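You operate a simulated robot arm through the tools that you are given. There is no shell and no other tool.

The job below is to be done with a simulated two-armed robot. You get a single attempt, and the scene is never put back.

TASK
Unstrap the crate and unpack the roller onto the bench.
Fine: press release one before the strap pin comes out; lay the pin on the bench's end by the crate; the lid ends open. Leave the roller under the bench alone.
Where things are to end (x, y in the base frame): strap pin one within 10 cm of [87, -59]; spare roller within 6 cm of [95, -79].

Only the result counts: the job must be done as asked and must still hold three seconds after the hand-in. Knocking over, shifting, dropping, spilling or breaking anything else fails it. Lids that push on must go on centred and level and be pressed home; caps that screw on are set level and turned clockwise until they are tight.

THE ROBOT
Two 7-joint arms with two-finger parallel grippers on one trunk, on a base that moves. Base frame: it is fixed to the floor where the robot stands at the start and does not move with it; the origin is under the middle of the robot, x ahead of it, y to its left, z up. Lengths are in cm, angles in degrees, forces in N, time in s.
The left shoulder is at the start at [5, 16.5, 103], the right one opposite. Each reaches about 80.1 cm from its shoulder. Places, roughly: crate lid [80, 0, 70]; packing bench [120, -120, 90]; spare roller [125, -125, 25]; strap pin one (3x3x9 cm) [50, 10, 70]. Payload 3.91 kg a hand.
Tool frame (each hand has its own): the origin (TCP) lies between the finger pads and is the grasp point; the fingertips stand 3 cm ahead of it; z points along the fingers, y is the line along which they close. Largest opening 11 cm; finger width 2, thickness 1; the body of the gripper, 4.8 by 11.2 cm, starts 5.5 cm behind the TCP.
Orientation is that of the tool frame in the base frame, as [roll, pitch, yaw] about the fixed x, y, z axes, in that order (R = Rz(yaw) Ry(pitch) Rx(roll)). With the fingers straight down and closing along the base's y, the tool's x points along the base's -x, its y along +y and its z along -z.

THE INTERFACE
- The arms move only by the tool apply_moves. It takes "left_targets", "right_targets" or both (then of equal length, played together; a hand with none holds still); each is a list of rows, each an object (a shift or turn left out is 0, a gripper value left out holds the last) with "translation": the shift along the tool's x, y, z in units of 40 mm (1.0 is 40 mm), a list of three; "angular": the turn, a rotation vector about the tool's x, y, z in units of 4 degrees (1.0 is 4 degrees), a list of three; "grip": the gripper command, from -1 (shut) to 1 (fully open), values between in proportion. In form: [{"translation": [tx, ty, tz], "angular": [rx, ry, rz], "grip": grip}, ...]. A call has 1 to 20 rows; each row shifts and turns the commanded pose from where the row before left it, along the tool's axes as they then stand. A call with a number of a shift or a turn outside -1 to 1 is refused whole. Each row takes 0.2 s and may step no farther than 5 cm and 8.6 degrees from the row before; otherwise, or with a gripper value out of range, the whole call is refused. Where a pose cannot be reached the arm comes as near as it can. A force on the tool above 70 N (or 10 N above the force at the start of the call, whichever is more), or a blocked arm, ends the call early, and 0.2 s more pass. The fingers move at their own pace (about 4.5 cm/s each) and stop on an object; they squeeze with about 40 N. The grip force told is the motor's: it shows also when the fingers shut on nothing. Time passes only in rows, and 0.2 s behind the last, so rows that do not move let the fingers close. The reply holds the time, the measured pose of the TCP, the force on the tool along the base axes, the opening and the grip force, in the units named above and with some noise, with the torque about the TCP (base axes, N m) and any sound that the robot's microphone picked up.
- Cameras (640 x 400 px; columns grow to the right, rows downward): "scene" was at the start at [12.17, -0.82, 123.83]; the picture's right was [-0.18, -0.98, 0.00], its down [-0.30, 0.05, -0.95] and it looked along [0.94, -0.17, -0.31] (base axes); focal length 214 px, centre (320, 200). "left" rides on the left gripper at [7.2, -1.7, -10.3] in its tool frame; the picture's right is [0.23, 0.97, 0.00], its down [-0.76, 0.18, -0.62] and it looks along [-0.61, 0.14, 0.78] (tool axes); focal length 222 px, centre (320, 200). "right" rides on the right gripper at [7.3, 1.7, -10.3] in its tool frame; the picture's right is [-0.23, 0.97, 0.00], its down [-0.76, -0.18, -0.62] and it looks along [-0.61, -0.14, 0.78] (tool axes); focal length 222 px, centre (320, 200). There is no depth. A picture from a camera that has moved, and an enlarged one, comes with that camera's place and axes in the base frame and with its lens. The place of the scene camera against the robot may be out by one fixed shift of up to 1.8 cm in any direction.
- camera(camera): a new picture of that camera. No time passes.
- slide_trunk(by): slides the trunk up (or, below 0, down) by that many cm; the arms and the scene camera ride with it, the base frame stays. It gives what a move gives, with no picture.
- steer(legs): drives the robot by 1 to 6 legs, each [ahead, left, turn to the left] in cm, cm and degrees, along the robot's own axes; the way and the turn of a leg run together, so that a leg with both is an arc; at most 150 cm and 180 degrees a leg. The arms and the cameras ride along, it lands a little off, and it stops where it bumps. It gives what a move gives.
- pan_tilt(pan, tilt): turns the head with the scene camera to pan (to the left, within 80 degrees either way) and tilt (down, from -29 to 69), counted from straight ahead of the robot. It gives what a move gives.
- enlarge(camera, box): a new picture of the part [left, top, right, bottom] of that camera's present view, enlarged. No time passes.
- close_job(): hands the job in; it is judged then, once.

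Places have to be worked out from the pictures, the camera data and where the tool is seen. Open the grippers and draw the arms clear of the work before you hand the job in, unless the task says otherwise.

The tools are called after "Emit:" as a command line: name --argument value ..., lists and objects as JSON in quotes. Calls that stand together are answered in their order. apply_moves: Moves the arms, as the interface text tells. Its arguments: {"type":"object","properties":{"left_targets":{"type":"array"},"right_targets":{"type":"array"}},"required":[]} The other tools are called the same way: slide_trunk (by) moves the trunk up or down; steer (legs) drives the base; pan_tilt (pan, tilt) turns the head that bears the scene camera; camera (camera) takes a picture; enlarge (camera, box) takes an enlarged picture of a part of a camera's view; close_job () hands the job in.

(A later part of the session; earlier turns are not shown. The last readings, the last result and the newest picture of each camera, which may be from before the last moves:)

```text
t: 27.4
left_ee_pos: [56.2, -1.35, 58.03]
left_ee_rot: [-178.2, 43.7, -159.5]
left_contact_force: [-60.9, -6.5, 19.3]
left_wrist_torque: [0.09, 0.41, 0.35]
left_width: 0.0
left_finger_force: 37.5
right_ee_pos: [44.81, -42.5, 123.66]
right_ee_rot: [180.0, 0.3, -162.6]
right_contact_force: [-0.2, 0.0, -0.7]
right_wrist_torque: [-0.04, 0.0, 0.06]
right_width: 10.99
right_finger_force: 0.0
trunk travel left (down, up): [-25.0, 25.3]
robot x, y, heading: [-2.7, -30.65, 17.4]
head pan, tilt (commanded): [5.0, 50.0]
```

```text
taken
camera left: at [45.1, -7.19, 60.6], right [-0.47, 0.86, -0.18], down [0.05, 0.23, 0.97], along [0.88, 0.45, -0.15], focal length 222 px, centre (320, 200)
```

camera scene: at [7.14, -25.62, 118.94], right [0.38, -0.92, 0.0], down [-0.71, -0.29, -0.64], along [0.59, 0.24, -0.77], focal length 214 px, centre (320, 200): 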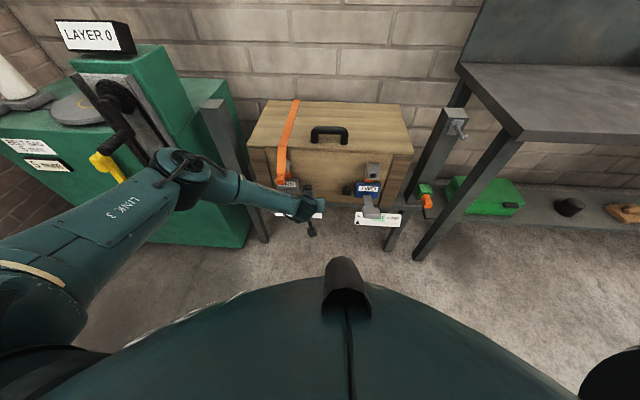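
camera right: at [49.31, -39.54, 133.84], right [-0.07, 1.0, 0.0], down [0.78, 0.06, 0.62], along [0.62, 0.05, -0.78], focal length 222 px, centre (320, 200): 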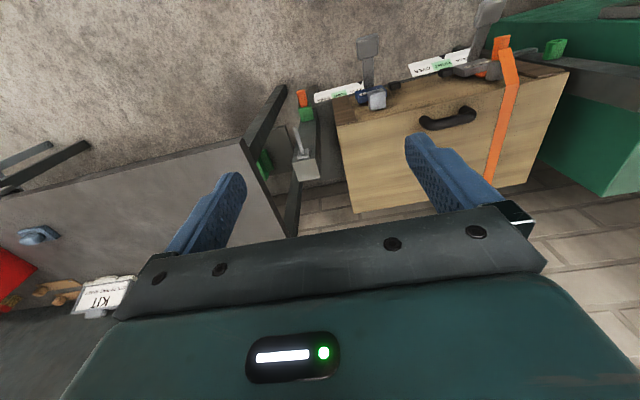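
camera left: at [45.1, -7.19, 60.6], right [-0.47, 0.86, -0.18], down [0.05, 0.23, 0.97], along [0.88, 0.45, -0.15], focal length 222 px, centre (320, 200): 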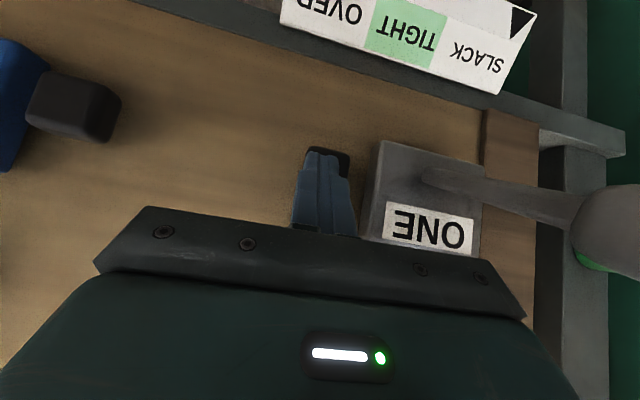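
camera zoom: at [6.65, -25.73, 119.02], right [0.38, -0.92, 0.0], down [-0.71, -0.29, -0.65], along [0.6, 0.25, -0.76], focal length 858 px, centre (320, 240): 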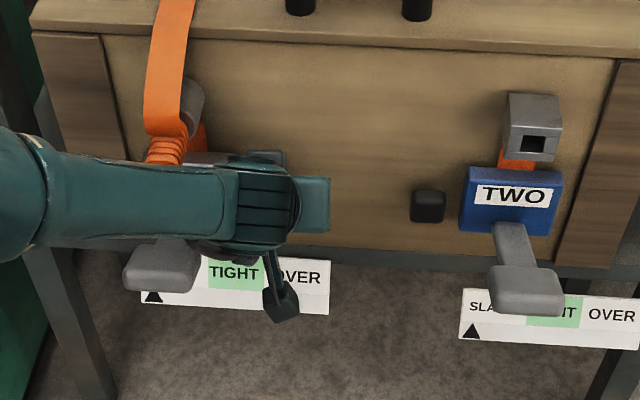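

Gauge ONE has swung to SLACK and the strap has loosened: release one is pressed. I back off the button, then rise clear.

Emit:
apply_moves --left_targets '[{"translation": [0.18, 0, -0.173]}, {"translation": [0.3, -0.12, -0.29]}, {"translation": [0.36, -0.2, -0.34]}, {"translation": [0.36, -0.2, -0.34]}, {"translation": [-0.395, 0, -0.774]}, {"translation": [-0.395, 0, -0.774]}, {"translation": [-0.395, 0, -0.774]}, {"translation": [-0.395, 0, -0.774]}, {"translation": [-0.395, 0, -0.774]}, {"translation": [-0.395, 0, -0.774]}]'

Emit:
camera --camera "left"

Emit:
enlarge --camera "scene" --box '[220, 80, 440, 240]'

```text
t: 29.6
left_ee_pos: [45.22, -6.89, 78.28]
left_ee_rot: [-178.4, 43.9, -159.8]
left_contact_force: [0.1, -0.1, 0.5]
left_wrist_torque: [0.02, 0.01, 0.01]
left_width: 0.01
left_finger_force: 37.8
right_ee_pos: [45.4, -42.41, 123.36]
right_ee_rot: [180.0, -0.1, -162.7]
right_contact_force: [0.6, -0.6, -0.3]
right_wrist_torque: [-0.04, 0.01, 0.02]
right_width: 10.99
right_finger_force: 0.1
trunk travel left (down, up): [-25.0, 25.3]
robot x, y, heading: [-2.78, -29.88, 17.3]
head pan, tilt (commanded): [5.0, 50.0]
```

```text
taken
camera left: at [34.08, -12.6, 80.81], right [-0.47, 0.86, -0.18], down [0.04, 0.23, 0.97], along [0.88, 0.45, -0.14], focal length 222 px, centre (320, 200)
```

left: 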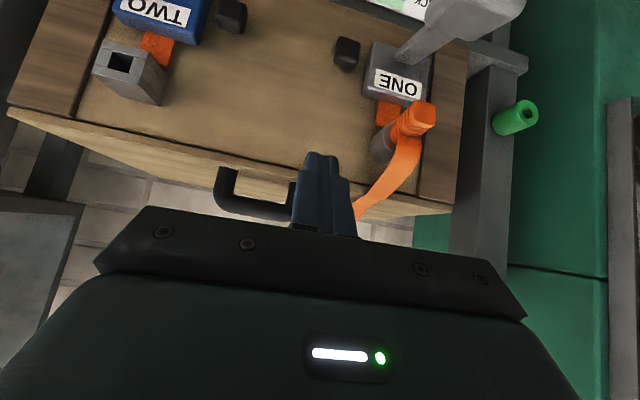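

```text
2.50 times, centred on (330, 160) of scene
camera zoom: at [7.12, -25.63, 118.94], right [0.38, -0.92, 0.0], down [-0.71, -0.29, -0.64], along [0.59, 0.24, -0.77], focal length 536 px, centre (295, 300)
```

zoom: 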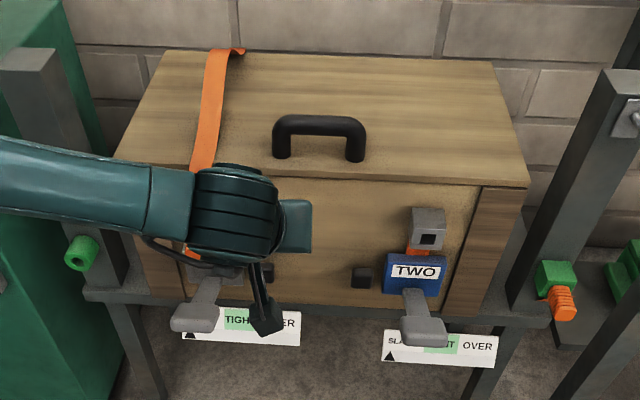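

Pin one stays in its socket with the strap slack. I zoom in on the pin and socket to plan the grasp.

Emit:
enlarge --camera "left" --box '[330, 20, 490, 220]'

```text
2.00 times, centred on (410, 120) of left
camera zoom: at [34.08, -12.6, 80.81], right [-0.47, 0.86, -0.18], down [0.04, 0.23, 0.97], along [0.88, 0.45, -0.14], focal length 444 px, centre (140, 360)
```

zoom: 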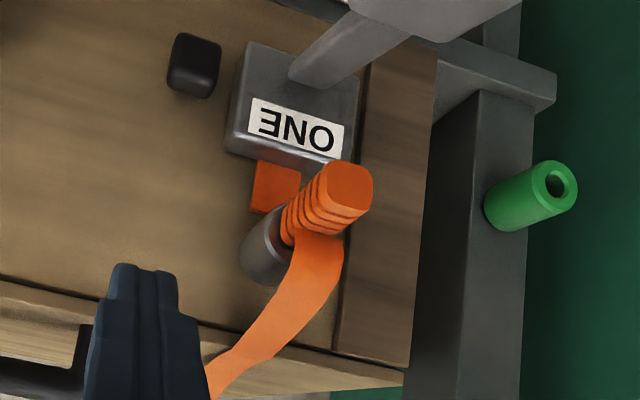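

The exposed pin runs from d≈48.6 to its cup at ≈53.5 cm, at height ≈66.4 and lateral ≈10. I reduce the tilt to about 32°, open the fingers and move above the pin.

Emit:
apply_moves --left_targets '[{"angular": [0.43, 1, 0.45], "grip": 1}, {"angular": [0, 1, 0], "grip": 1}, {"angular": [0, 1, 0], "grip": 1}, {"translation": [-0.402, 0.644, 0.418]}, {"translation": [-0.402, 0.644, 0.418]}, {"translation": [-0.402, 0.644, 0.418]}, {"translation": [-0.402, 0.644, 0.418]}]'

Emit:
camera --camera "left"

Emit:
enlarge --camera "scene" --box '[220, 80, 440, 240]'

```text
t: 31.2
left_ee_pos: [51.15, 5.56, 75.5]
left_ee_rot: [-178.4, 32.1, -162.6]
left_contact_force: [0.2, -0.5, 0.4]
left_wrist_torque: [0.02, -0.01, 0.04]
left_width: 10.97
left_finger_force: 0.0
right_ee_pos: [45.41, -42.39, 123.38]
right_ee_rot: [-180.0, 0.0, -162.7]
right_contact_force: [-0.5, -0.4, 0.0]
right_wrist_torque: [0.02, 0.03, -0.02]
right_width: 11.0
right_finger_force: 0.0
trunk travel left (down, up): [-25.0, 25.3]
robot x, y, heading: [-2.87, -30.07, 17.2]
head pan, tilt (commanded): [5.0, 50.0]
```

```text
taken
camera left: at [40.43, 0.61, 80.51], right [-0.46, 0.87, -0.14], down [0.24, 0.28, 0.93], along [0.85, 0.39, -0.34], focal length 222 px, centre (320, 200)
```

left: 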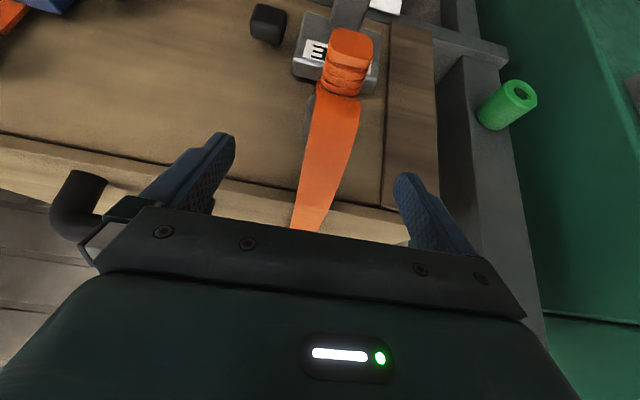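

```text
2.50 times, centred on (330, 160) of scene
camera zoom: at [7.15, -25.61, 118.94], right [0.38, -0.92, 0.0], down [-0.71, -0.29, -0.64], along [0.59, 0.24, -0.77], focal length 536 px, centre (295, 300)
```

zoom: 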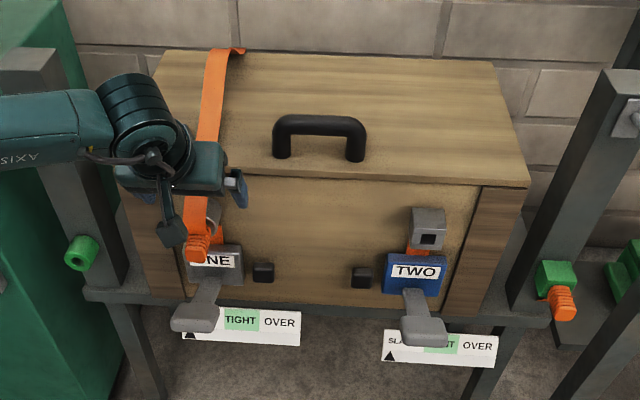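

The pin is centred between the open fingers (tip ≈[49.1, 5.05, 66.4]). I descend so the fingers straddle it, then look before closing.

Emit:
apply_moves --left_targets '[{"translation": [0.308, 0.022, 0.455]}, {"translation": [0.308, 0.022, 0.455]}, {"translation": [0.308, 0.022, 0.455]}, {"translation": [0.308, 0.022, 0.455]}]'

Emit:
camera --camera "left"

Emit:
enlarge --camera "scene" --box '[240, 120, 340, 220]'

```text
t: 32.2
left_ee_pos: [50.68, 5.31, 66.87]
left_ee_rot: [-178.4, 32.1, -162.5]
left_contact_force: [0.6, 0.3, 0.3]
left_wrist_torque: [-0.02, 0.02, -0.02]
left_width: 11.0
left_finger_force: 0.1
right_ee_pos: [45.38, -42.4, 123.32]
right_ee_rot: [180.0, 0.0, -162.7]
right_contact_force: [-0.3, -0.2, 0.7]
right_wrist_torque: [0.0, 0.02, -0.01]
right_width: 11.01
right_finger_force: 0.0
trunk travel left (down, up): [-25.0, 25.3]
robot x, y, heading: [-2.81, -30.32, 17.6]
head pan, tilt (commanded): [5.0, 50.0]
```

```text
taken
camera left: at [39.92, 0.47, 71.78], right [-0.46, 0.87, -0.14], down [0.24, 0.28, 0.93], along [0.85, 0.39, -0.34], focal length 222 px, centre (320, 200)
```

left: 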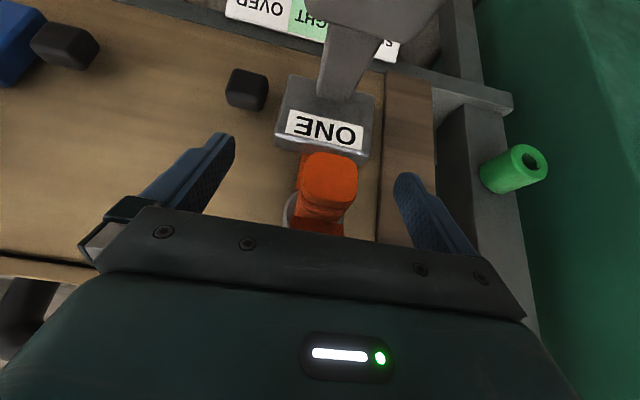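

```text
4.00 times, centred on (290, 170) of scene
camera zoom: at [7.14, -25.62, 118.94], right [0.38, -0.92, 0.0], down [-0.71, -0.29, -0.64], along [0.59, 0.24, -0.77], focal length 858 px, centre (440, 320)
```

zoom: 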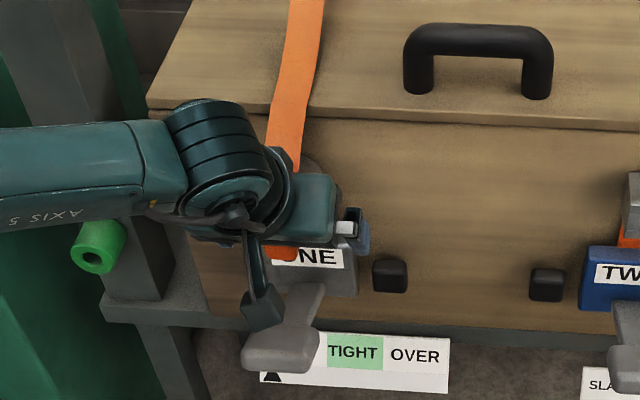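

The pin sits centred between the fingers at the right height. I nudge 2 mm left and close on it.

Emit:
apply_moves --left_targets '[{"translation": [0, 0.06, 0]}, {"grip": -1}, {"grip": -1}, {"grip": -1}, {"grip": -1}, {"grip": -1}, {"grip": -1}, {"grip": -1}]'

Emit:
camera --camera "left"

```text
t: 34.0
left_ee_pos: [50.55, 5.61, 66.83]
left_ee_rot: [-178.4, 32.0, -162.5]
left_contact_force: [-0.2, -0.1, -0.1]
left_wrist_torque: [-0.03, -0.01, 0.02]
left_width: 2.77
left_finger_force: 39.8
right_ee_pos: [45.35, -42.4, 123.47]
right_ee_rot: [179.9, 0.0, -162.6]
right_contact_force: [0.1, -0.1, 0.6]
right_wrist_torque: [0.02, 0.02, 0.01]
right_width: 11.0
right_finger_force: 0.1
trunk travel left (down, up): [-25.0, 25.3]
robot x, y, heading: [-2.79, -30.55, 17.4]
head pan, tilt (commanded): [5.0, 50.0]
```

```text
taken
camera left: at [39.86, 0.73, 71.82], right [-0.46, 0.87, -0.14], down [0.24, 0.28, 0.93], along [0.85, 0.39, -0.34], focal length 222 px, centre (320, 200)
```

left: 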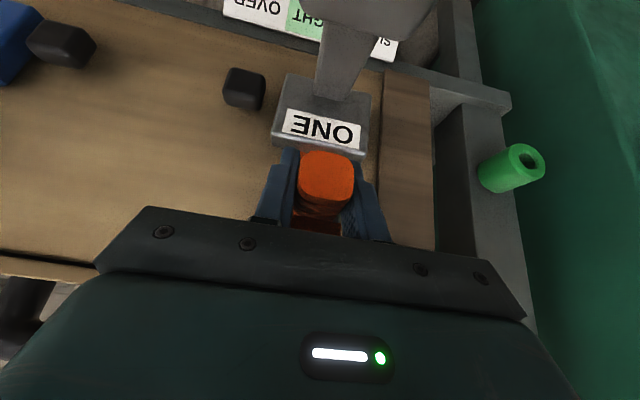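

The pin is gripped (2.8 cm wide, 40 N). I pull it straight out along the crate's normal in small steps.

Emit:
apply_moves --left_targets '[{"translation": [0.106, -0.002, -0.066]}, {"translation": [0.106, -0.002, -0.066]}, {"translation": [0.106, -0.002, -0.066]}, {"translation": [0.106, -0.002, -0.066]}]'

Emit:
camera --camera "left"

```text
t: 35.0
left_ee_pos: [48.62, 5.05, 66.88]
left_ee_rot: [-178.4, 32.0, -162.5]
left_contact_force: [-0.4, -0.2, 0.8]
left_wrist_torque: [-0.04, 0.07, 0.03]
left_width: 2.74
left_finger_force: 39.6
right_ee_pos: [45.5, -42.26, 123.36]
right_ee_rot: [-180.0, 0.0, -162.6]
right_contact_force: [0.6, 0.4, 0.4]
right_wrist_torque: [0.03, 0.04, -0.01]
right_width: 10.99
right_finger_force: 0.0
trunk travel left (down, up): [-25.0, 25.3]
robot x, y, heading: [-2.76, -29.94, 17.1]
head pan, tilt (commanded): [5.0, 50.0]
```

```text
taken
camera left: at [38.01, 0.11, 71.85], right [-0.46, 0.87, -0.14], down [0.25, 0.28, 0.93], along [0.85, 0.39, -0.35], focal length 222 px, centre (320, 200)
```

left: 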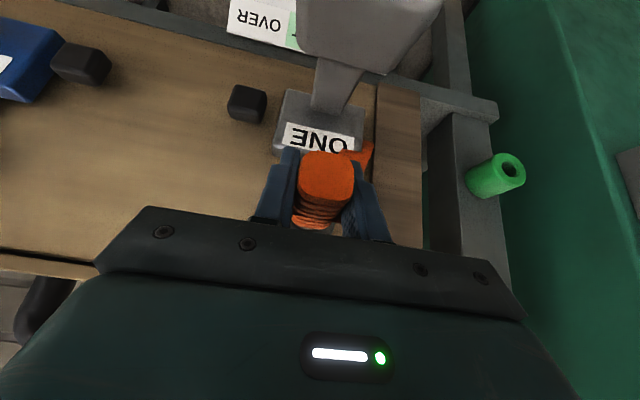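

The pin moves with the hand at almost no force. I continue drawing it fully out of the cup, then lift it.

Emit:
apply_moves --left_targets '[{"translation": [0.212, -0.005, -0.133]}, {"translation": [0.212, -0.005, -0.133]}, {"translation": [0.212, -0.005, -0.133]}, {"translation": [0.212, -0.005, -0.133]}, {"translation": [0.212, -0.005, -0.133]}, {"translation": [0.212, -0.005, -0.133]}]'

Emit:
camera --camera "left"

Emit:
camera --camera "scene"

```text
t: 36.4
left_ee_pos: [42.96, 3.19, 66.77]
left_ee_rot: [-178.5, 32.0, -162.5]
left_contact_force: [0.4, -0.6, 0.1]
left_wrist_torque: [-0.04, 0.02, 0.0]
left_width: 2.78
left_finger_force: 39.8
right_ee_pos: [45.35, -42.4, 123.31]
right_ee_rot: [179.9, 0.0, -162.8]
right_contact_force: [0.0, 0.4, 0.6]
right_wrist_torque: [-0.02, -0.05, -0.01]
right_width: 11.02
right_finger_force: 0.1
trunk travel left (down, up): [-25.0, 25.3]
robot x, y, heading: [-2.88, -30.51, 17.5]
head pan, tilt (commanded): [5.0, 50.0]
```

```text
taken
camera left: at [32.35, -1.7, 71.77], right [-0.46, 0.87, -0.14], down [0.24, 0.28, 0.93], along [0.85, 0.4, -0.34], focal length 222 px, centre (320, 200)
```

left: 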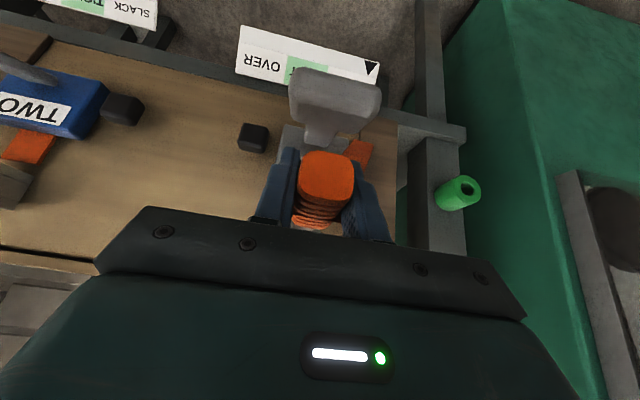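

```text
taken
camera scene: at [7.14, -25.61, 118.94], right [0.38, -0.92, 0.0], down [-0.71, -0.29, -0.64], along [0.59, 0.24, -0.77], focal length 214 px, centre (320, 200)
```

scene: 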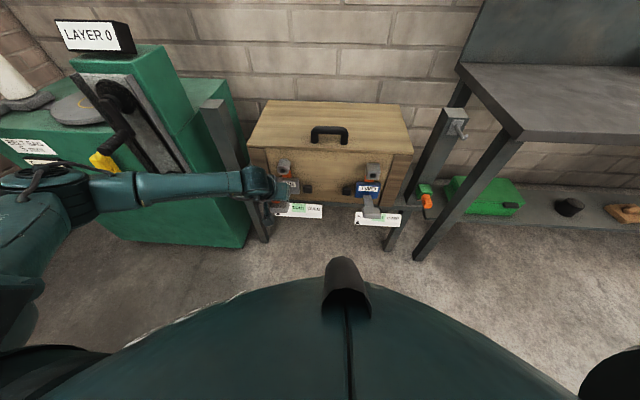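

The strap has come free and the pin is fully out of the cup. I lift it straight up to well above bench height.

Emit:
apply_moves --left_targets '[{"translation": [-0.53, -0.024, -0.84]}, {"translation": [-0.53, -0.024, -0.84]}, {"translation": [-0.53, -0.024, -0.84]}, {"translation": [-0.53, -0.024, -0.84]}, {"translation": [-0.53, -0.024, -0.84]}, {"translation": [-0.53, -0.024, -0.84]}, {"translation": [-0.53, -0.024, -0.84]}, {"translation": [-0.53, -0.024, -0.84]}, {"translation": [-0.53, -0.024, -0.84]}]'

Emit:
pan_tilt --pan -40 --tilt 35

Emit:
camera --camera "scene"

Emit:
camera --camera "left"

```text
t: 38.4
left_ee_pos: [43.14, 3.14, 102.72]
left_ee_rot: [-178.4, 31.9, -162.5]
left_contact_force: [-1.0, -0.3, -2.8]
left_wrist_torque: [-0.03, 0.06, 0.05]
left_width: 2.77
left_finger_force: 40.1
right_ee_pos: [45.45, -42.34, 123.43]
right_ee_rot: [-180.0, 0.0, -162.7]
right_contact_force: [0.2, -0.4, -0.1]
right_wrist_torque: [0.02, 0.02, 0.01]
right_width: 10.99
right_finger_force: 0.0
trunk travel left (down, up): [-25.0, 25.3]
robot x, y, heading: [-2.87, -29.96, 17.2]
head pan, tilt (commanded): [5.0, 50.0]
```

```text
t: 39.5
left_ee_pos: [43.22, 3.36, 102.55]
left_ee_rot: [-178.4, 32.1, -162.5]
left_contact_force: [-0.6, -0.1, -1.7]
left_wrist_torque: [-0.03, 0.04, 0.0]
left_width: 2.77
left_finger_force: 40.7
right_ee_pos: [45.41, -42.52, 123.43]
right_ee_rot: [-180.0, 0.0, -162.7]
right_contact_force: [0.0, 0.1, 0.8]
right_wrist_torque: [0.0, 0.0, -0.03]
right_width: 11.02
right_finger_force: 0.0
trunk travel left (down, up): [-25.0, 25.3]
robot x, y, heading: [-3.07, -29.91, 17.5]
head pan, tilt (commanded): [-40.0, 35.0]
```

```text
taken
camera scene: at [8.16, -31.93, 121.11], right [-0.38, -0.92, 0.0], down [-0.53, 0.22, -0.82], along [0.76, -0.31, -0.57], focal length 214 px, centre (320, 200)
```

scene: 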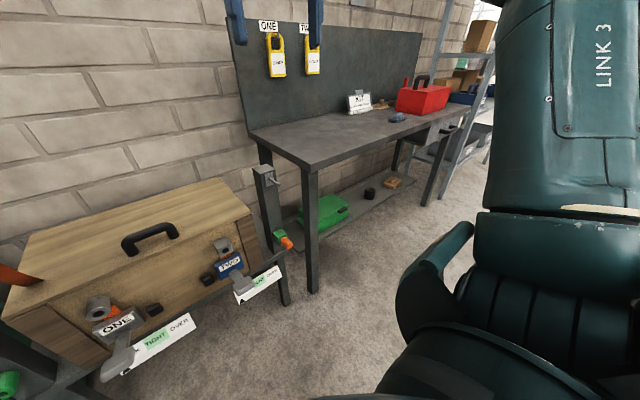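

```text
taken
camera left: at [32.52, -1.56, 107.51], right [-0.46, 0.87, -0.14], down [0.25, 0.28, 0.93], along [0.85, 0.39, -0.34], focal length 222 px, centre (320, 200)
```

left: 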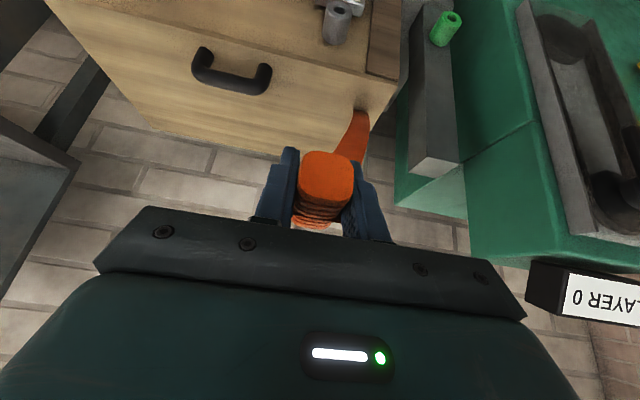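

I check what the loose strap does now, since some orange is still visible at the lid's left side.

Emit:
enlarge --camera "left" --box '[240, 70, 440, 240]'

Emit:
enlarge --camera "scene" --box '[0, 160, 300, 400]'

Emit:
enlarge --camera "scene" --box '[220, 0, 500, 240]'

```text
2.35 times, centred on (340, 155) of left
camera zoom: at [32.52, -1.56, 107.51], right [-0.46, 0.87, -0.14], down [0.25, 0.28, 0.93], along [0.85, 0.39, -0.34], focal length 523 px, centre (273, 306)
```

zoom: 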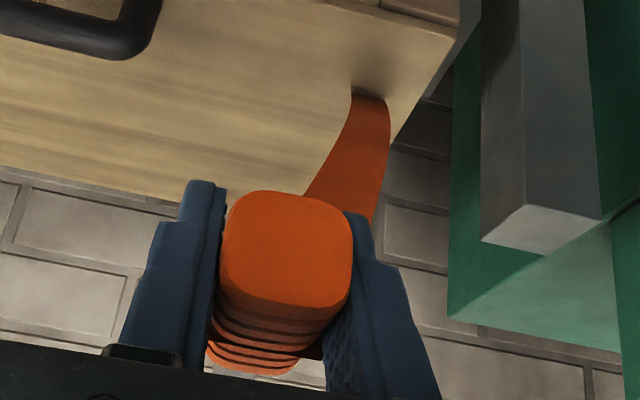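

```text
1.67 times, centred on (150, 280) of scene
camera zoom: at [8.16, -31.93, 121.11], right [-0.38, -0.92, 0.0], down [-0.53, 0.22, -0.82], along [0.76, -0.31, -0.57], focal length 358 px, centre (603, 67)
```

zoom: 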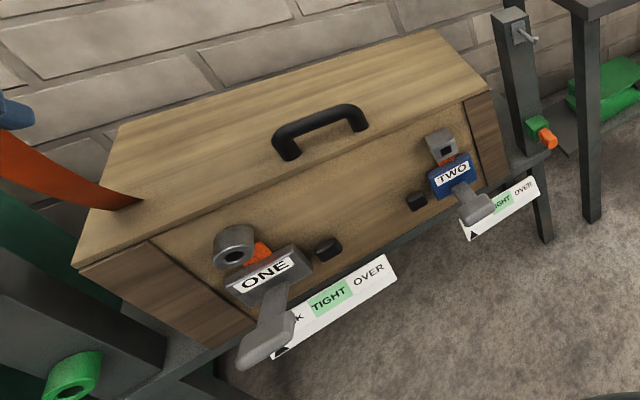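

```text
1.67 times, centred on (360, 120) of scene
camera zoom: at [8.16, -31.93, 121.11], right [-0.38, -0.92, 0.0], down [-0.53, 0.22, -0.82], along [0.76, -0.31, -0.57], focal length 358 px, centre (253, 333)
```

zoom: 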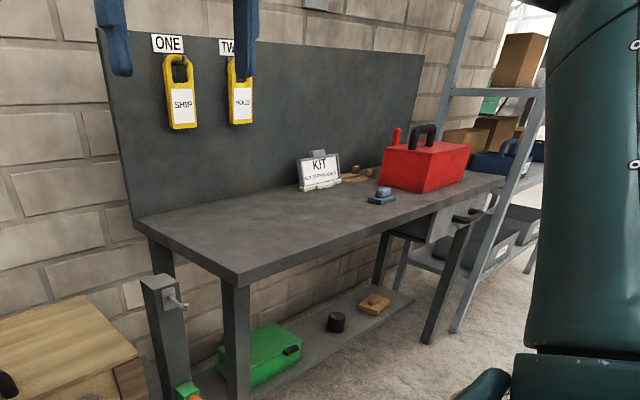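

The strap is still tied to the pin and runs back to the crate, so I must watch for tension while carrying it. I move right in stages, checking the force on the left hand.

Emit:
steer --legs '[[0, -25, 0]]'

Emit:
camera --camera "left"

Emit:
camera --camera "scene"

```text
t: 42.4
left_ee_pos: [50.78, -20.7, 102.55]
left_ee_rot: [-178.4, 32.0, -162.4]
left_contact_force: [0.4, -0.1, -1.6]
left_wrist_torque: [-0.01, 0.04, 0.0]
left_width: 2.8
left_finger_force: 39.3
right_ee_pos: [52.92, -66.56, 123.34]
right_ee_rot: [180.0, 0.0, -162.7]
right_contact_force: [-0.5, -0.7, 0.1]
right_wrist_torque: [0.0, 0.03, -0.01]
right_width: 11.01
right_finger_force: 0.0
trunk travel left (down, up): [-25.0, 25.3]
robot x, y, heading: [4.76, -54.48, 17.1]
head pan, tilt (commanded): [-40.0, 35.0]
```

```text
taken
camera left: at [40.02, -25.59, 107.54], right [-0.46, 0.87, -0.14], down [0.25, 0.28, 0.93], along [0.85, 0.4, -0.34], focal length 222 px, centre (320, 200)
```

left: 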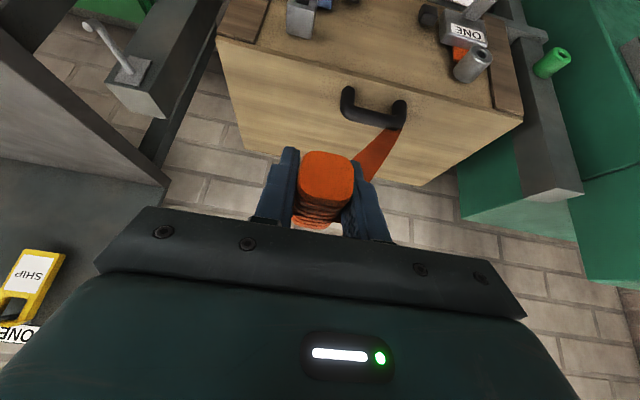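

```text
taken
camera scene: at [15.67, -55.97, 121.11], right [-0.38, -0.92, 0.0], down [-0.53, 0.22, -0.82], along [0.76, -0.32, -0.57], focal length 214 px, centre (320, 200)
```

scene: 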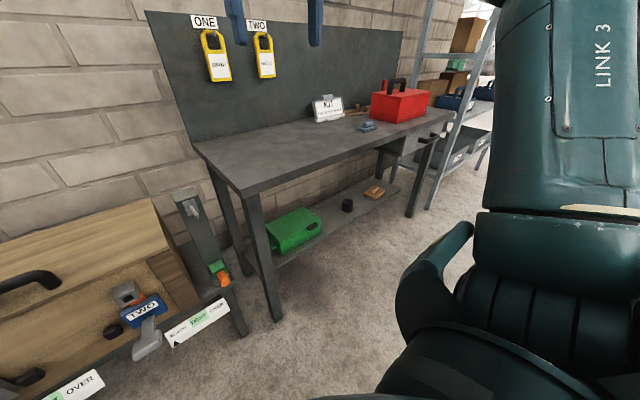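

The orange piece is just a tail that rides along with the pin, and no pull is felt. I continue right to stand in front of the bench's near end.

Emit:
steer --legs '[[0, -46, 0]]'

Emit:
pan_tilt --pan 20 --tilt 30

Emit:
camera --camera "scene"

Emit:
camera --camera "left"

```text
t: 46.9
left_ee_pos: [64.5, -64.81, 102.54]
left_ee_rot: [-178.3, 32.0, -162.8]
left_contact_force: [0.0, 0.5, -1.8]
left_wrist_torque: [0.01, 0.05, -0.01]
left_width: 2.78
left_finger_force: 39.8
right_ee_pos: [66.4, -110.5, 123.29]
right_ee_rot: [-179.9, 0.0, -163.0]
right_contact_force: [0.8, -0.9, -0.8]
right_wrist_torque: [0.01, 0.0, 0.03]
right_width: 11.01
right_finger_force: 0.1
trunk travel left (down, up): [-25.0, 25.3]
robot x, y, heading: [18.25, -97.91, 17.0]
head pan, tilt (commanded): [-40.0, 35.0]
```

```text
t: 48.2
left_ee_pos: [64.46, -64.64, 102.52]
left_ee_rot: [-178.4, 32.0, -162.8]
left_contact_force: [-0.8, -0.3, -1.6]
left_wrist_torque: [-0.02, 0.03, 0.02]
left_width: 2.77
left_finger_force: 40.2
right_ee_pos: [66.42, -110.49, 123.43]
right_ee_rot: [-179.9, 0.0, -163.0]
right_contact_force: [-0.6, -0.7, -1.1]
right_wrist_torque: [0.02, -0.01, -0.02]
right_width: 11.0
right_finger_force: 0.1
trunk travel left (down, up): [-25.0, 25.3]
robot x, y, heading: [18.08, -98.19, 17.1]
head pan, tilt (commanded): [20.0, 30.0]
```

```text
taken
camera scene: at [28.36, -90.97, 121.89], right [0.6, -0.8, 0.0], down [-0.4, -0.3, -0.87], along [0.69, 0.52, -0.5], focal length 214 px, centre (320, 200)
```

scene: 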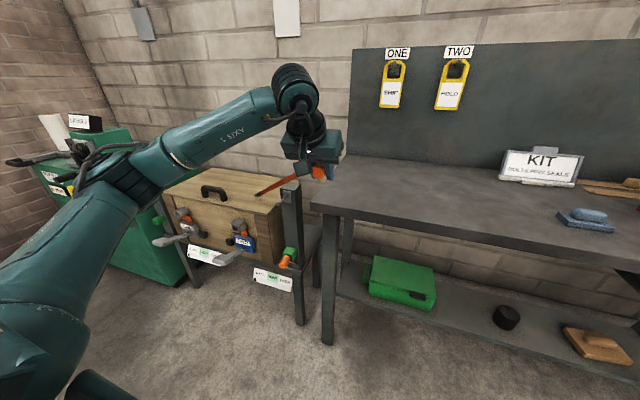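

```text
taken
camera left: at [53.74, -69.57, 107.53], right [-0.46, 0.88, -0.14], down [0.25, 0.28, 0.93], along [0.85, 0.39, -0.34], focal length 222 px, centre (320, 200)
```

left: 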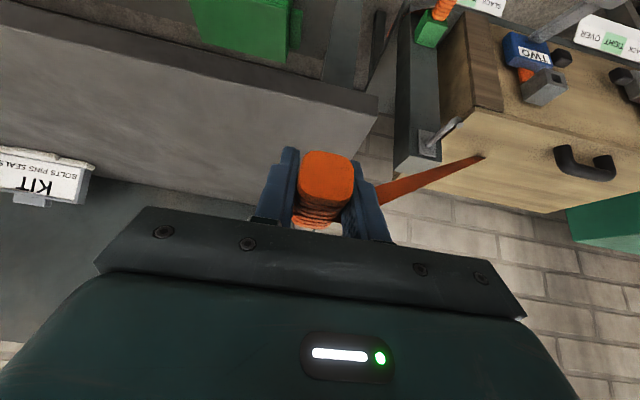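

The strip stretches visually from the pin to the crate with no measurable pull, so it is not a real tether. I drive 8 cm closer and zoom to locate the bench edge and top height.

Emit:
steer --legs '[[8, 0, 0]]'

Emit:
camera --camera "scene"

Emit:
camera --camera "left"

Emit:
camera --camera "right"

```text
t: 49.3
left_ee_pos: [71.95, -62.25, 102.48]
left_ee_rot: [-178.4, 31.8, -162.7]
left_contact_force: [0.1, 0.4, -1.4]
left_wrist_torque: [0.03, 0.03, -0.01]
left_width: 2.76
left_finger_force: 40.3
right_ee_pos: [74.19, -108.14, 123.39]
right_ee_rot: [180.0, 0.0, -162.9]
right_contact_force: [0.6, 0.0, -1.1]
right_wrist_torque: [0.0, 0.03, 0.04]
right_width: 10.98
right_finger_force: 0.0
trunk travel left (down, up): [-25.0, 25.3]
robot x, y, heading: [25.59, -95.85, 17.2]
head pan, tilt (commanded): [20.0, 30.0]
```

```text
taken
camera scene: at [35.97, -88.61, 121.88], right [0.6, -0.8, 0.0], down [-0.4, -0.3, -0.87], along [0.69, 0.52, -0.5], focal length 214 px, centre (320, 200)
```

scene: 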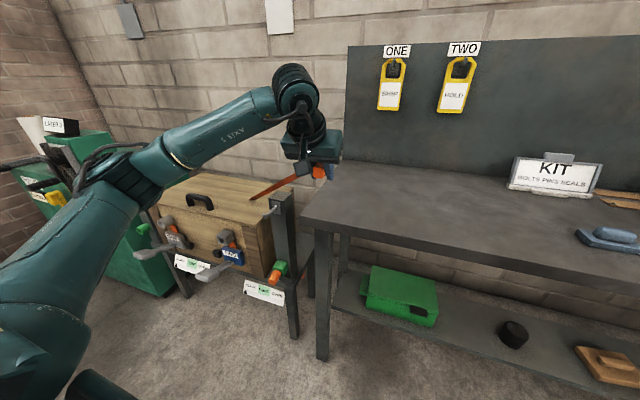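

```text
taken
camera left: at [61.33, -67.21, 107.5], right [-0.46, 0.88, -0.14], down [0.25, 0.28, 0.93], along [0.85, 0.39, -0.35], focal length 222 px, centre (320, 200)
```

left: 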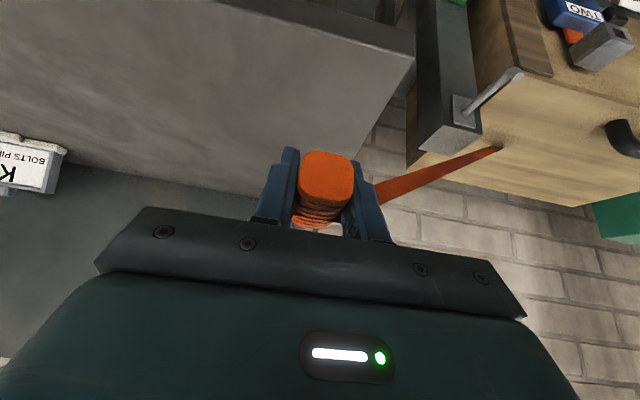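

```text
taken
camera right: at [66.74, -108.73, 133.8], right [-0.07, 1.0, 0.0], down [0.78, 0.05, 0.62], along [0.62, 0.04, -0.78], focal length 222 px, centre (320, 200)
```

right: 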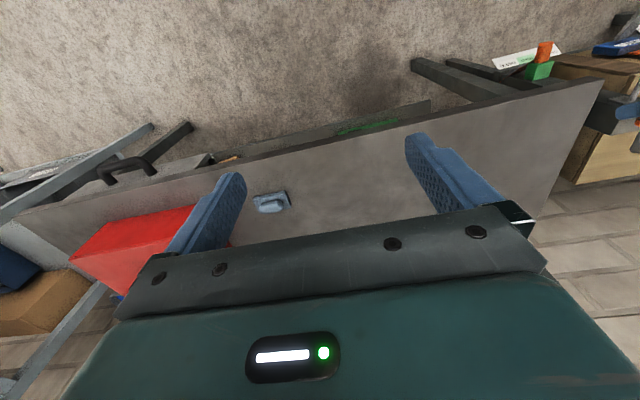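

Bench front-left corner triangulates to about [71.6, -55.4, 87.5]. I bring the pin over the target, dip its inner end slightly by tilting, and start lowering.

Emit:
apply_moves --left_targets '[{"translation": [-0.668, -0.1, 0.4175]}, {"translation": [-0.668, -0.1, 0.4175]}, {"translation": [-0.668, -0.1, 0.4175]}, {"translation": [-0.668, -0.1, 0.4175]}, {"angular": [0, 1, 0]}, {"angular": [0, 1, 0]}, {"angular": [0, 1, 0]}, {"translation": [0.171, 0, 0.47]}, {"translation": [0.171, 0, 0.47]}, {"translation": [0.171, 0, 0.47]}]'

Emit:
camera --camera "scene"

Emit:
camera --camera "left"

```text
t: 51.5
left_ee_pos: [84.5, -60.51, 96.59]
left_ee_rot: [-178.6, 19.9, -163.0]
left_contact_force: [0.5, 0.0, -1.3]
left_wrist_torque: [-0.01, 0.03, -0.03]
left_width: 2.76
left_finger_force: 40.2
right_ee_pos: [74.13, -107.95, 123.44]
right_ee_rot: [180.0, -0.1, -162.9]
right_contact_force: [0.6, -0.5, 1.3]
right_wrist_torque: [-0.02, -0.01, 0.04]
right_width: 10.97
right_finger_force: 0.1
trunk travel left (down, up): [-25.0, 25.3]
robot x, y, heading: [25.5, -95.92, 17.1]
head pan, tilt (commanded): [20.0, 30.0]
```

```text
taken
camera scene: at [35.92, -88.62, 121.89], right [0.6, -0.8, 0.0], down [-0.4, -0.3, -0.87], along [0.69, 0.52, -0.5], focal length 214 px, centre (320, 200)
```

scene: 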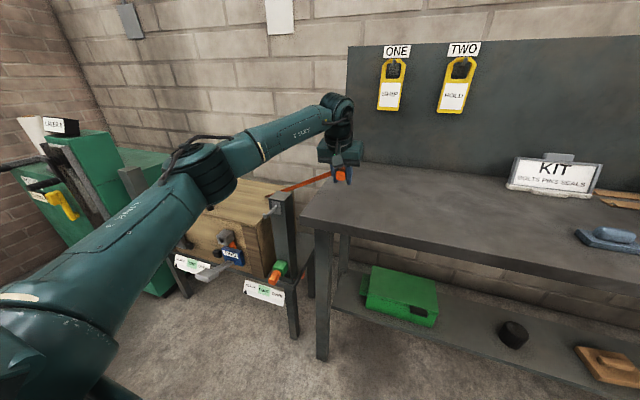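

```text
taken
camera left: at [75.03, -64.93, 103.82], right [-0.48, 0.87, -0.1], down [0.43, 0.33, 0.84], along [0.77, 0.36, -0.53], focal length 222 px, centre (320, 200)
```

left: 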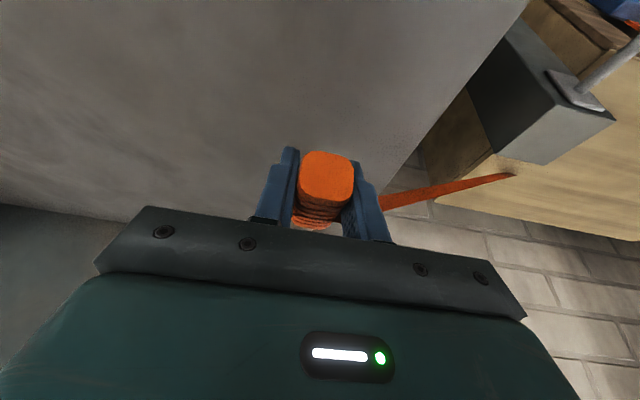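

The pin is over the target, about 9 cm in from the bench end. I lower in small steps watching for contact.

Emit:
apply_moves --left_targets '[{"translation": [0.0855, 0, 0.235]}, {"translation": [0.0855, 0, 0.235]}, {"translation": [0.0855, 0, 0.235]}, {"translation": [0.0428, 0, 0.1175]}]'

Emit:
enlarge --camera "scene" --box '[270, 120, 430, 240]'

```text
t: 52.5
left_ee_pos: [84.72, -60.47, 93.09]
left_ee_rot: [-178.6, 20.0, -163.2]
left_contact_force: [0.0, -0.4, -1.4]
left_wrist_torque: [-0.01, 0.01, 0.02]
left_width: 2.79
left_finger_force: 39.6
right_ee_pos: [73.95, -108.07, 123.41]
right_ee_rot: [-180.0, 0.0, -162.9]
right_contact_force: [0.2, -0.2, 0.6]
right_wrist_torque: [-0.02, 0.0, -0.02]
right_width: 11.01
right_finger_force: 0.1
trunk travel left (down, up): [-25.0, 25.3]
robot x, y, heading: [25.42, -95.99, 17.2]
head pan, tilt (commanded): [20.0, 30.0]
```

```text
3.33 times, centred on (350, 180) of scene
camera zoom: at [35.91, -88.63, 121.89], right [0.6, -0.8, 0.0], down [-0.4, -0.3, -0.87], along [0.69, 0.52, -0.5], focal length 715 px, centre (220, 267)
```

zoom: 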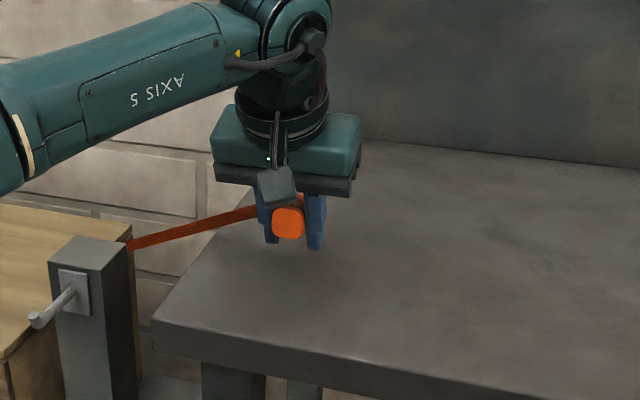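

Still no contact at TCP z = 93.1. I keep lowering by half-centimetre steps.

Emit:
apply_moves --left_targets '[{"translation": [0.0428, 0, 0.1175]}, {"translation": [0.0428, 0, 0.1175]}, {"translation": [0.0257, 0, 0.07]}]'

```text
t: 53.3
left_ee_pos: [84.66, -60.52, 91.7]
left_ee_rot: [-178.7, 20.0, -162.9]
left_contact_force: [-1.2, -0.7, -1.8]
left_wrist_torque: [-0.03, 0.06, 0.01]
left_width: 2.78
left_finger_force: 39.9
right_ee_pos: [74.1, -108.05, 123.46]
right_ee_rot: [-180.0, 0.0, -162.9]
right_contact_force: [-0.1, -0.2, -0.6]
right_wrist_torque: [-0.05, 0.0, 0.01]
right_width: 11.0
right_finger_force: 0.0
trunk travel left (down, up): [-25.0, 25.3]
robot x, y, heading: [25.5, -95.72, 17.4]
head pan, tilt (commanded): [20.0, 30.0]
```

Emit:
apply_moves --left_targets '[{"translation": [0.0257, 0, 0.07]}, {"translation": [0.0257, 0, 0.07]}]'

Emit:
enlarge --camera "scene" --box '[310, 150, 390, 210]'

```text
t: 53.9
left_ee_pos: [84.58, -60.58, 91.19]
left_ee_rot: [-178.6, 19.9, -163.0]
left_contact_force: [0.6, 0.6, 0.1]
left_wrist_torque: [0.04, 0.03, -0.03]
left_width: 2.76
left_finger_force: 39.8
right_ee_pos: [74.1, -108.14, 123.32]
right_ee_rot: [-180.0, 0.0, -162.9]
right_contact_force: [0.2, 0.1, 0.0]
right_wrist_torque: [-0.02, 0.0, 0.02]
right_width: 10.99
right_finger_force: 0.0
trunk travel left (down, up): [-25.0, 25.3]
robot x, y, heading: [25.83, -95.72, 17.3]
head pan, tilt (commanded): [20.0, 30.0]
```

```text
6.67 times, centred on (350, 180) of scene
camera zoom: at [35.89, -88.64, 121.9], right [0.6, -0.8, 0.0], down [-0.4, -0.3, -0.87], along [0.69, 0.52, -0.5], focal length 1430 px, centre (120, 333)
```

zoom: 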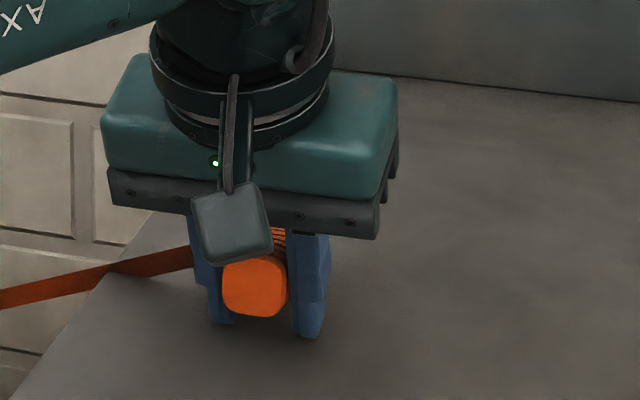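

The weight has just come off the hand, so the pin's inner end is touching the bench. I lower a few more millimetres to confirm.

Emit:
apply_moves --left_targets '[{"translation": [0.0171, 0, 0.047]}, {"translation": [0.0171, 0, 0.047]}]'

```text
t: 54.5
left_ee_pos: [84.45, -60.59, 91.29]
left_ee_rot: [-178.6, 20.4, -163.0]
left_contact_force: [-2.0, 1.7, 14.5]
left_wrist_torque: [0.33, 0.18, -0.09]
left_width: 2.79
left_finger_force: 39.8
right_ee_pos: [73.9, -108.28, 123.53]
right_ee_rot: [180.0, 0.1, -162.9]
right_contact_force: [-0.2, -0.9, -1.1]
right_wrist_torque: [-0.04, 0.03, 0.01]
right_width: 11.0
right_finger_force: 0.1
trunk travel left (down, up): [-25.0, 25.3]
robot x, y, heading: [25.84, -96.01, 17.1]
head pan, tilt (commanded): [20.0, 30.0]
```

The fingertips now rest on the bench (top ≈ 88.1), with the pin's lower end at the surface. I relieve the press slightly and open the fingers gently.

Emit:
apply_moves --left_targets '[{"translation": [-0.013, 0, -0.035]}, {"grip": -0.4}, {"grip": -0.3}, {"grip": -0.15}, {"grip": 0.0}, {"grip": 0.0}]'

Emit:
enlarge --camera "scene" --box '[310, 150, 390, 210]'

Emit:
camera --camera "left"

```text
t: 55.9
left_ee_pos: [84.62, -60.89, 91.09]
left_ee_rot: [-178.5, 20.2, -163.2]
left_contact_force: [5.1, -17.4, 19.4]
left_wrist_torque: [-0.1, -0.05, -0.03]
left_width: 4.58
left_finger_force: 0.1
right_ee_pos: [73.85, -108.33, 123.4]
right_ee_rot: [179.7, 0.1, -163.0]
right_contact_force: [0.2, 0.0, 0.4]
right_wrist_torque: [-0.02, 0.03, 0.0]
right_width: 10.99
right_finger_force: 0.0
trunk travel left (down, up): [-25.0, 25.3]
robot x, y, heading: [25.82, -95.38, 17.1]
head pan, tilt (commanded): [20.0, 30.0]
```

```text
6.67 times, centred on (350, 180) of scene
camera zoom: at [35.77, -88.91, 121.93], right [0.6, -0.8, 0.0], down [-0.4, -0.3, -0.87], along [0.69, 0.52, -0.5], focal length 1430 px, centre (120, 333)
```

zoom: 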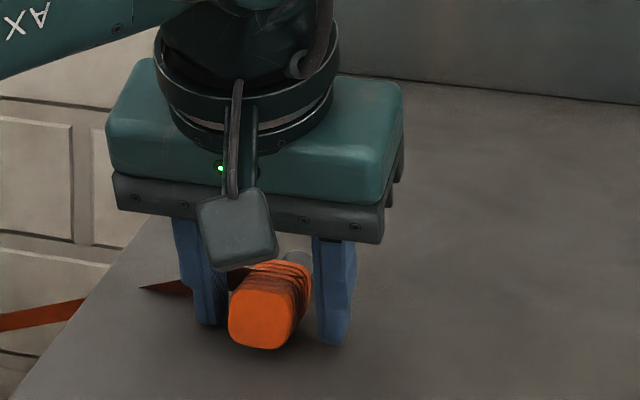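

```text
taken
camera left: at [75.04, -65.43, 98.48], right [-0.48, 0.87, -0.1], down [0.42, 0.33, 0.84], along [0.77, 0.36, -0.53], focal length 222 px, centre (320, 200)
```

left: 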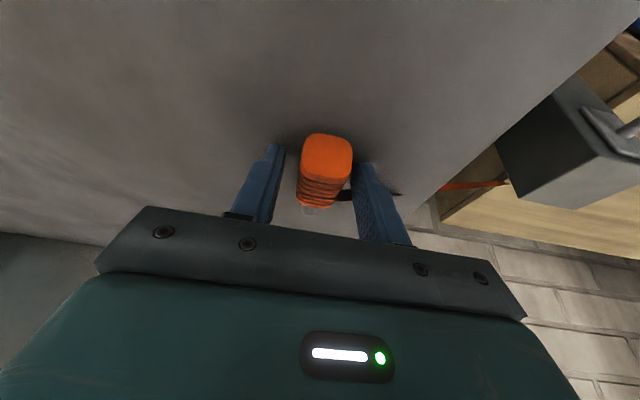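

The pin lies on the bench between the fingers; the residual force is fingertip friction on the bench. I lift slightly, open wider and rise away.

Emit:
apply_moves --left_targets '[{"translation": [-0.034, 0, -0.094]}, {"grip": 0.5}, {"grip": 0.5}, {"grip": 0.5}, {"translation": [-0.171, 0, -0.47]}, {"translation": [-0.3, 0, -0.8]}, {"translation": [-0.3, 0, -0.8]}, {"translation": [-0.3, 0, -0.8]}, {"translation": [-0.3, 0, -0.8]}]'

Emit:
enlarge --camera "scene" --box '[270, 120, 430, 240]'

Emit:
camera --camera "left"

```text
t: 57.9
left_ee_pos: [84.45, -60.27, 107.27]
left_ee_rot: [-178.6, 20.0, -163.0]
left_contact_force: [0.4, 0.1, 0.8]
left_wrist_torque: [0.02, 0.0, 0.01]
left_width: 8.26
left_finger_force: 0.0
right_ee_pos: [74.02, -108.11, 123.5]
right_ee_rot: [180.0, 0.0, -162.9]
right_contact_force: [-0.2, -0.2, 0.1]
right_wrist_torque: [0.01, 0.0, 0.0]
right_width: 11.0
right_finger_force: 0.0
trunk travel left (down, up): [-25.0, 25.3]
robot x, y, heading: [25.66, -95.98, 17.3]
head pan, tilt (commanded): [20.0, 30.0]
```

```text
3.33 times, centred on (350, 180) of scene
camera zoom: at [35.87, -88.67, 121.9], right [0.6, -0.8, 0.0], down [-0.4, -0.3, -0.87], along [0.69, 0.52, -0.5], focal length 715 px, centre (220, 267)
```

zoom: 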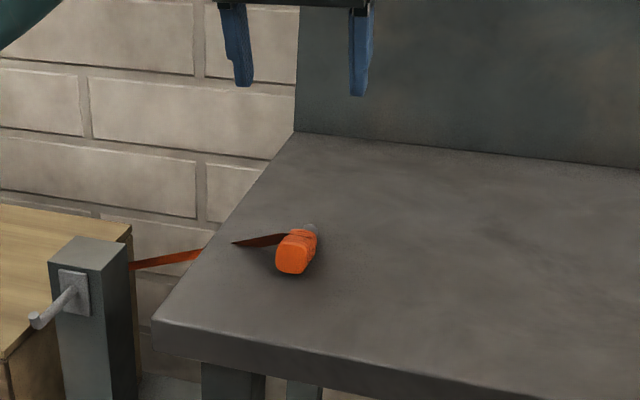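

```text
taken
camera left: at [74.98, -64.77, 114.47], right [-0.48, 0.87, -0.1], down [0.43, 0.33, 0.84], along [0.77, 0.36, -0.53], focal length 222 px, centre (320, 200)
```

left: 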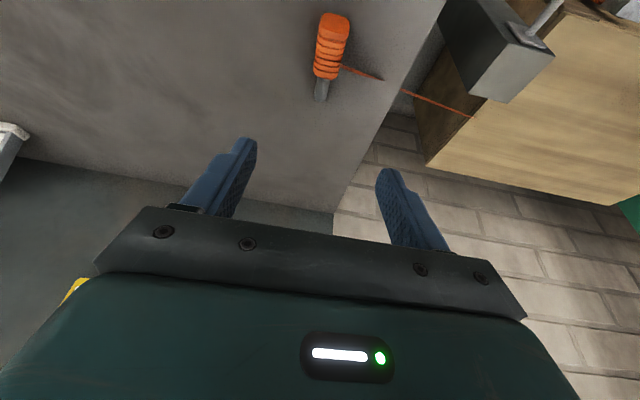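

The pin lies on the bench at about [86, -60], within tolerance. Next I return to the crate: back off 8 cm, then shift left to stand before the crate's middle.

Emit:
steer --legs '[[-8, 0, 0], [0, 69, 0]]'

Emit:
pan_tilt --pan 0 --tilt 35

Emit:
camera --camera "scene"

Emit:
camera --camera "left"

Emit:
camera --camera "right"

```text
t: 65.1
left_ee_pos: [56.4, 4.39, 107.04]
left_ee_rot: [-178.6, 20.1, -163.2]
left_contact_force: [-0.3, 0.6, -0.3]
left_wrist_torque: [0.02, -0.03, -0.03]
left_width: 8.24
left_finger_force: 0.2
right_ee_pos: [45.76, -43.36, 123.42]
right_ee_rot: [180.0, -0.1, -163.1]
right_contact_force: [0.5, 0.3, -0.2]
right_wrist_torque: [0.0, 0.01, -0.03]
right_width: 11.0
right_finger_force: 0.0
trunk travel left (down, up): [-25.0, 25.3]
robot x, y, heading: [-2.26, -31.08, 16.9]
head pan, tilt (commanded): [20.0, 30.0]
```

```text
t: 66.0
left_ee_pos: [56.52, 4.36, 107.12]
left_ee_rot: [-178.5, 20.0, -163.2]
left_contact_force: [-0.2, -0.6, -0.2]
left_wrist_torque: [-0.01, 0.02, 0.01]
left_width: 8.26
left_finger_force: 0.0
right_ee_pos: [45.91, -43.57, 123.34]
right_ee_rot: [180.0, 0.0, -163.2]
right_contact_force: [0.2, 0.7, -0.5]
right_wrist_torque: [-0.02, 0.01, 0.0]
right_width: 11.0
right_finger_force: 0.1
trunk travel left (down, up): [-25.0, 25.3]
robot x, y, heading: [-2.31, -30.98, 17.1]
head pan, tilt (commanded): [0.0, 35.0]
```

```text
taken
camera scene: at [8.96, -26.71, 121.12], right [0.29, -0.96, 0.0], down [-0.55, -0.17, -0.82], along [0.78, 0.24, -0.57], focal length 214 px, centre (320, 200)
```

scene: 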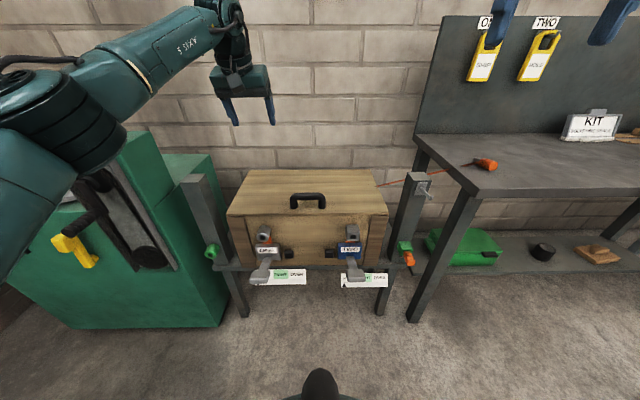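

```text
taken
camera left: at [46.97, -0.09, 114.41], right [-0.48, 0.87, -0.1], down [0.43, 0.33, 0.84], along [0.77, 0.36, -0.53], focal length 222 px, centre (320, 200)
```

left: 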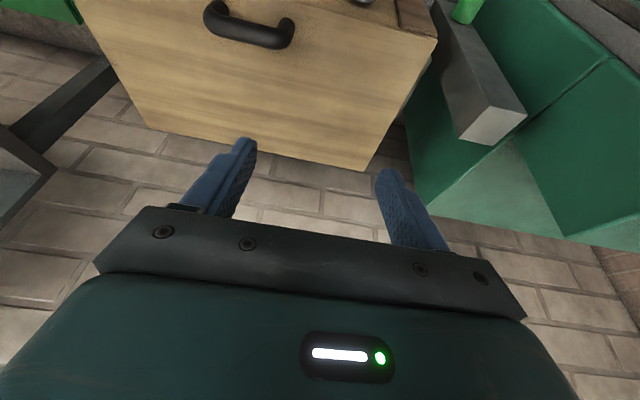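

```text
taken
camera right: at [38.46, -44.09, 133.83], right [-0.07, 1.0, 0.0], down [0.78, 0.05, 0.62], along [0.62, 0.04, -0.78], focal length 222 px, centre (320, 200)
```

right: 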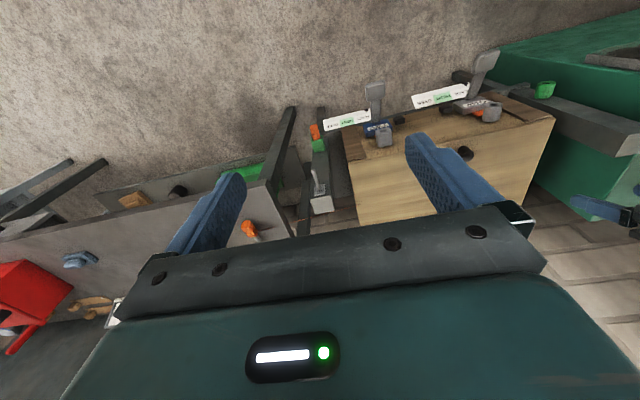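

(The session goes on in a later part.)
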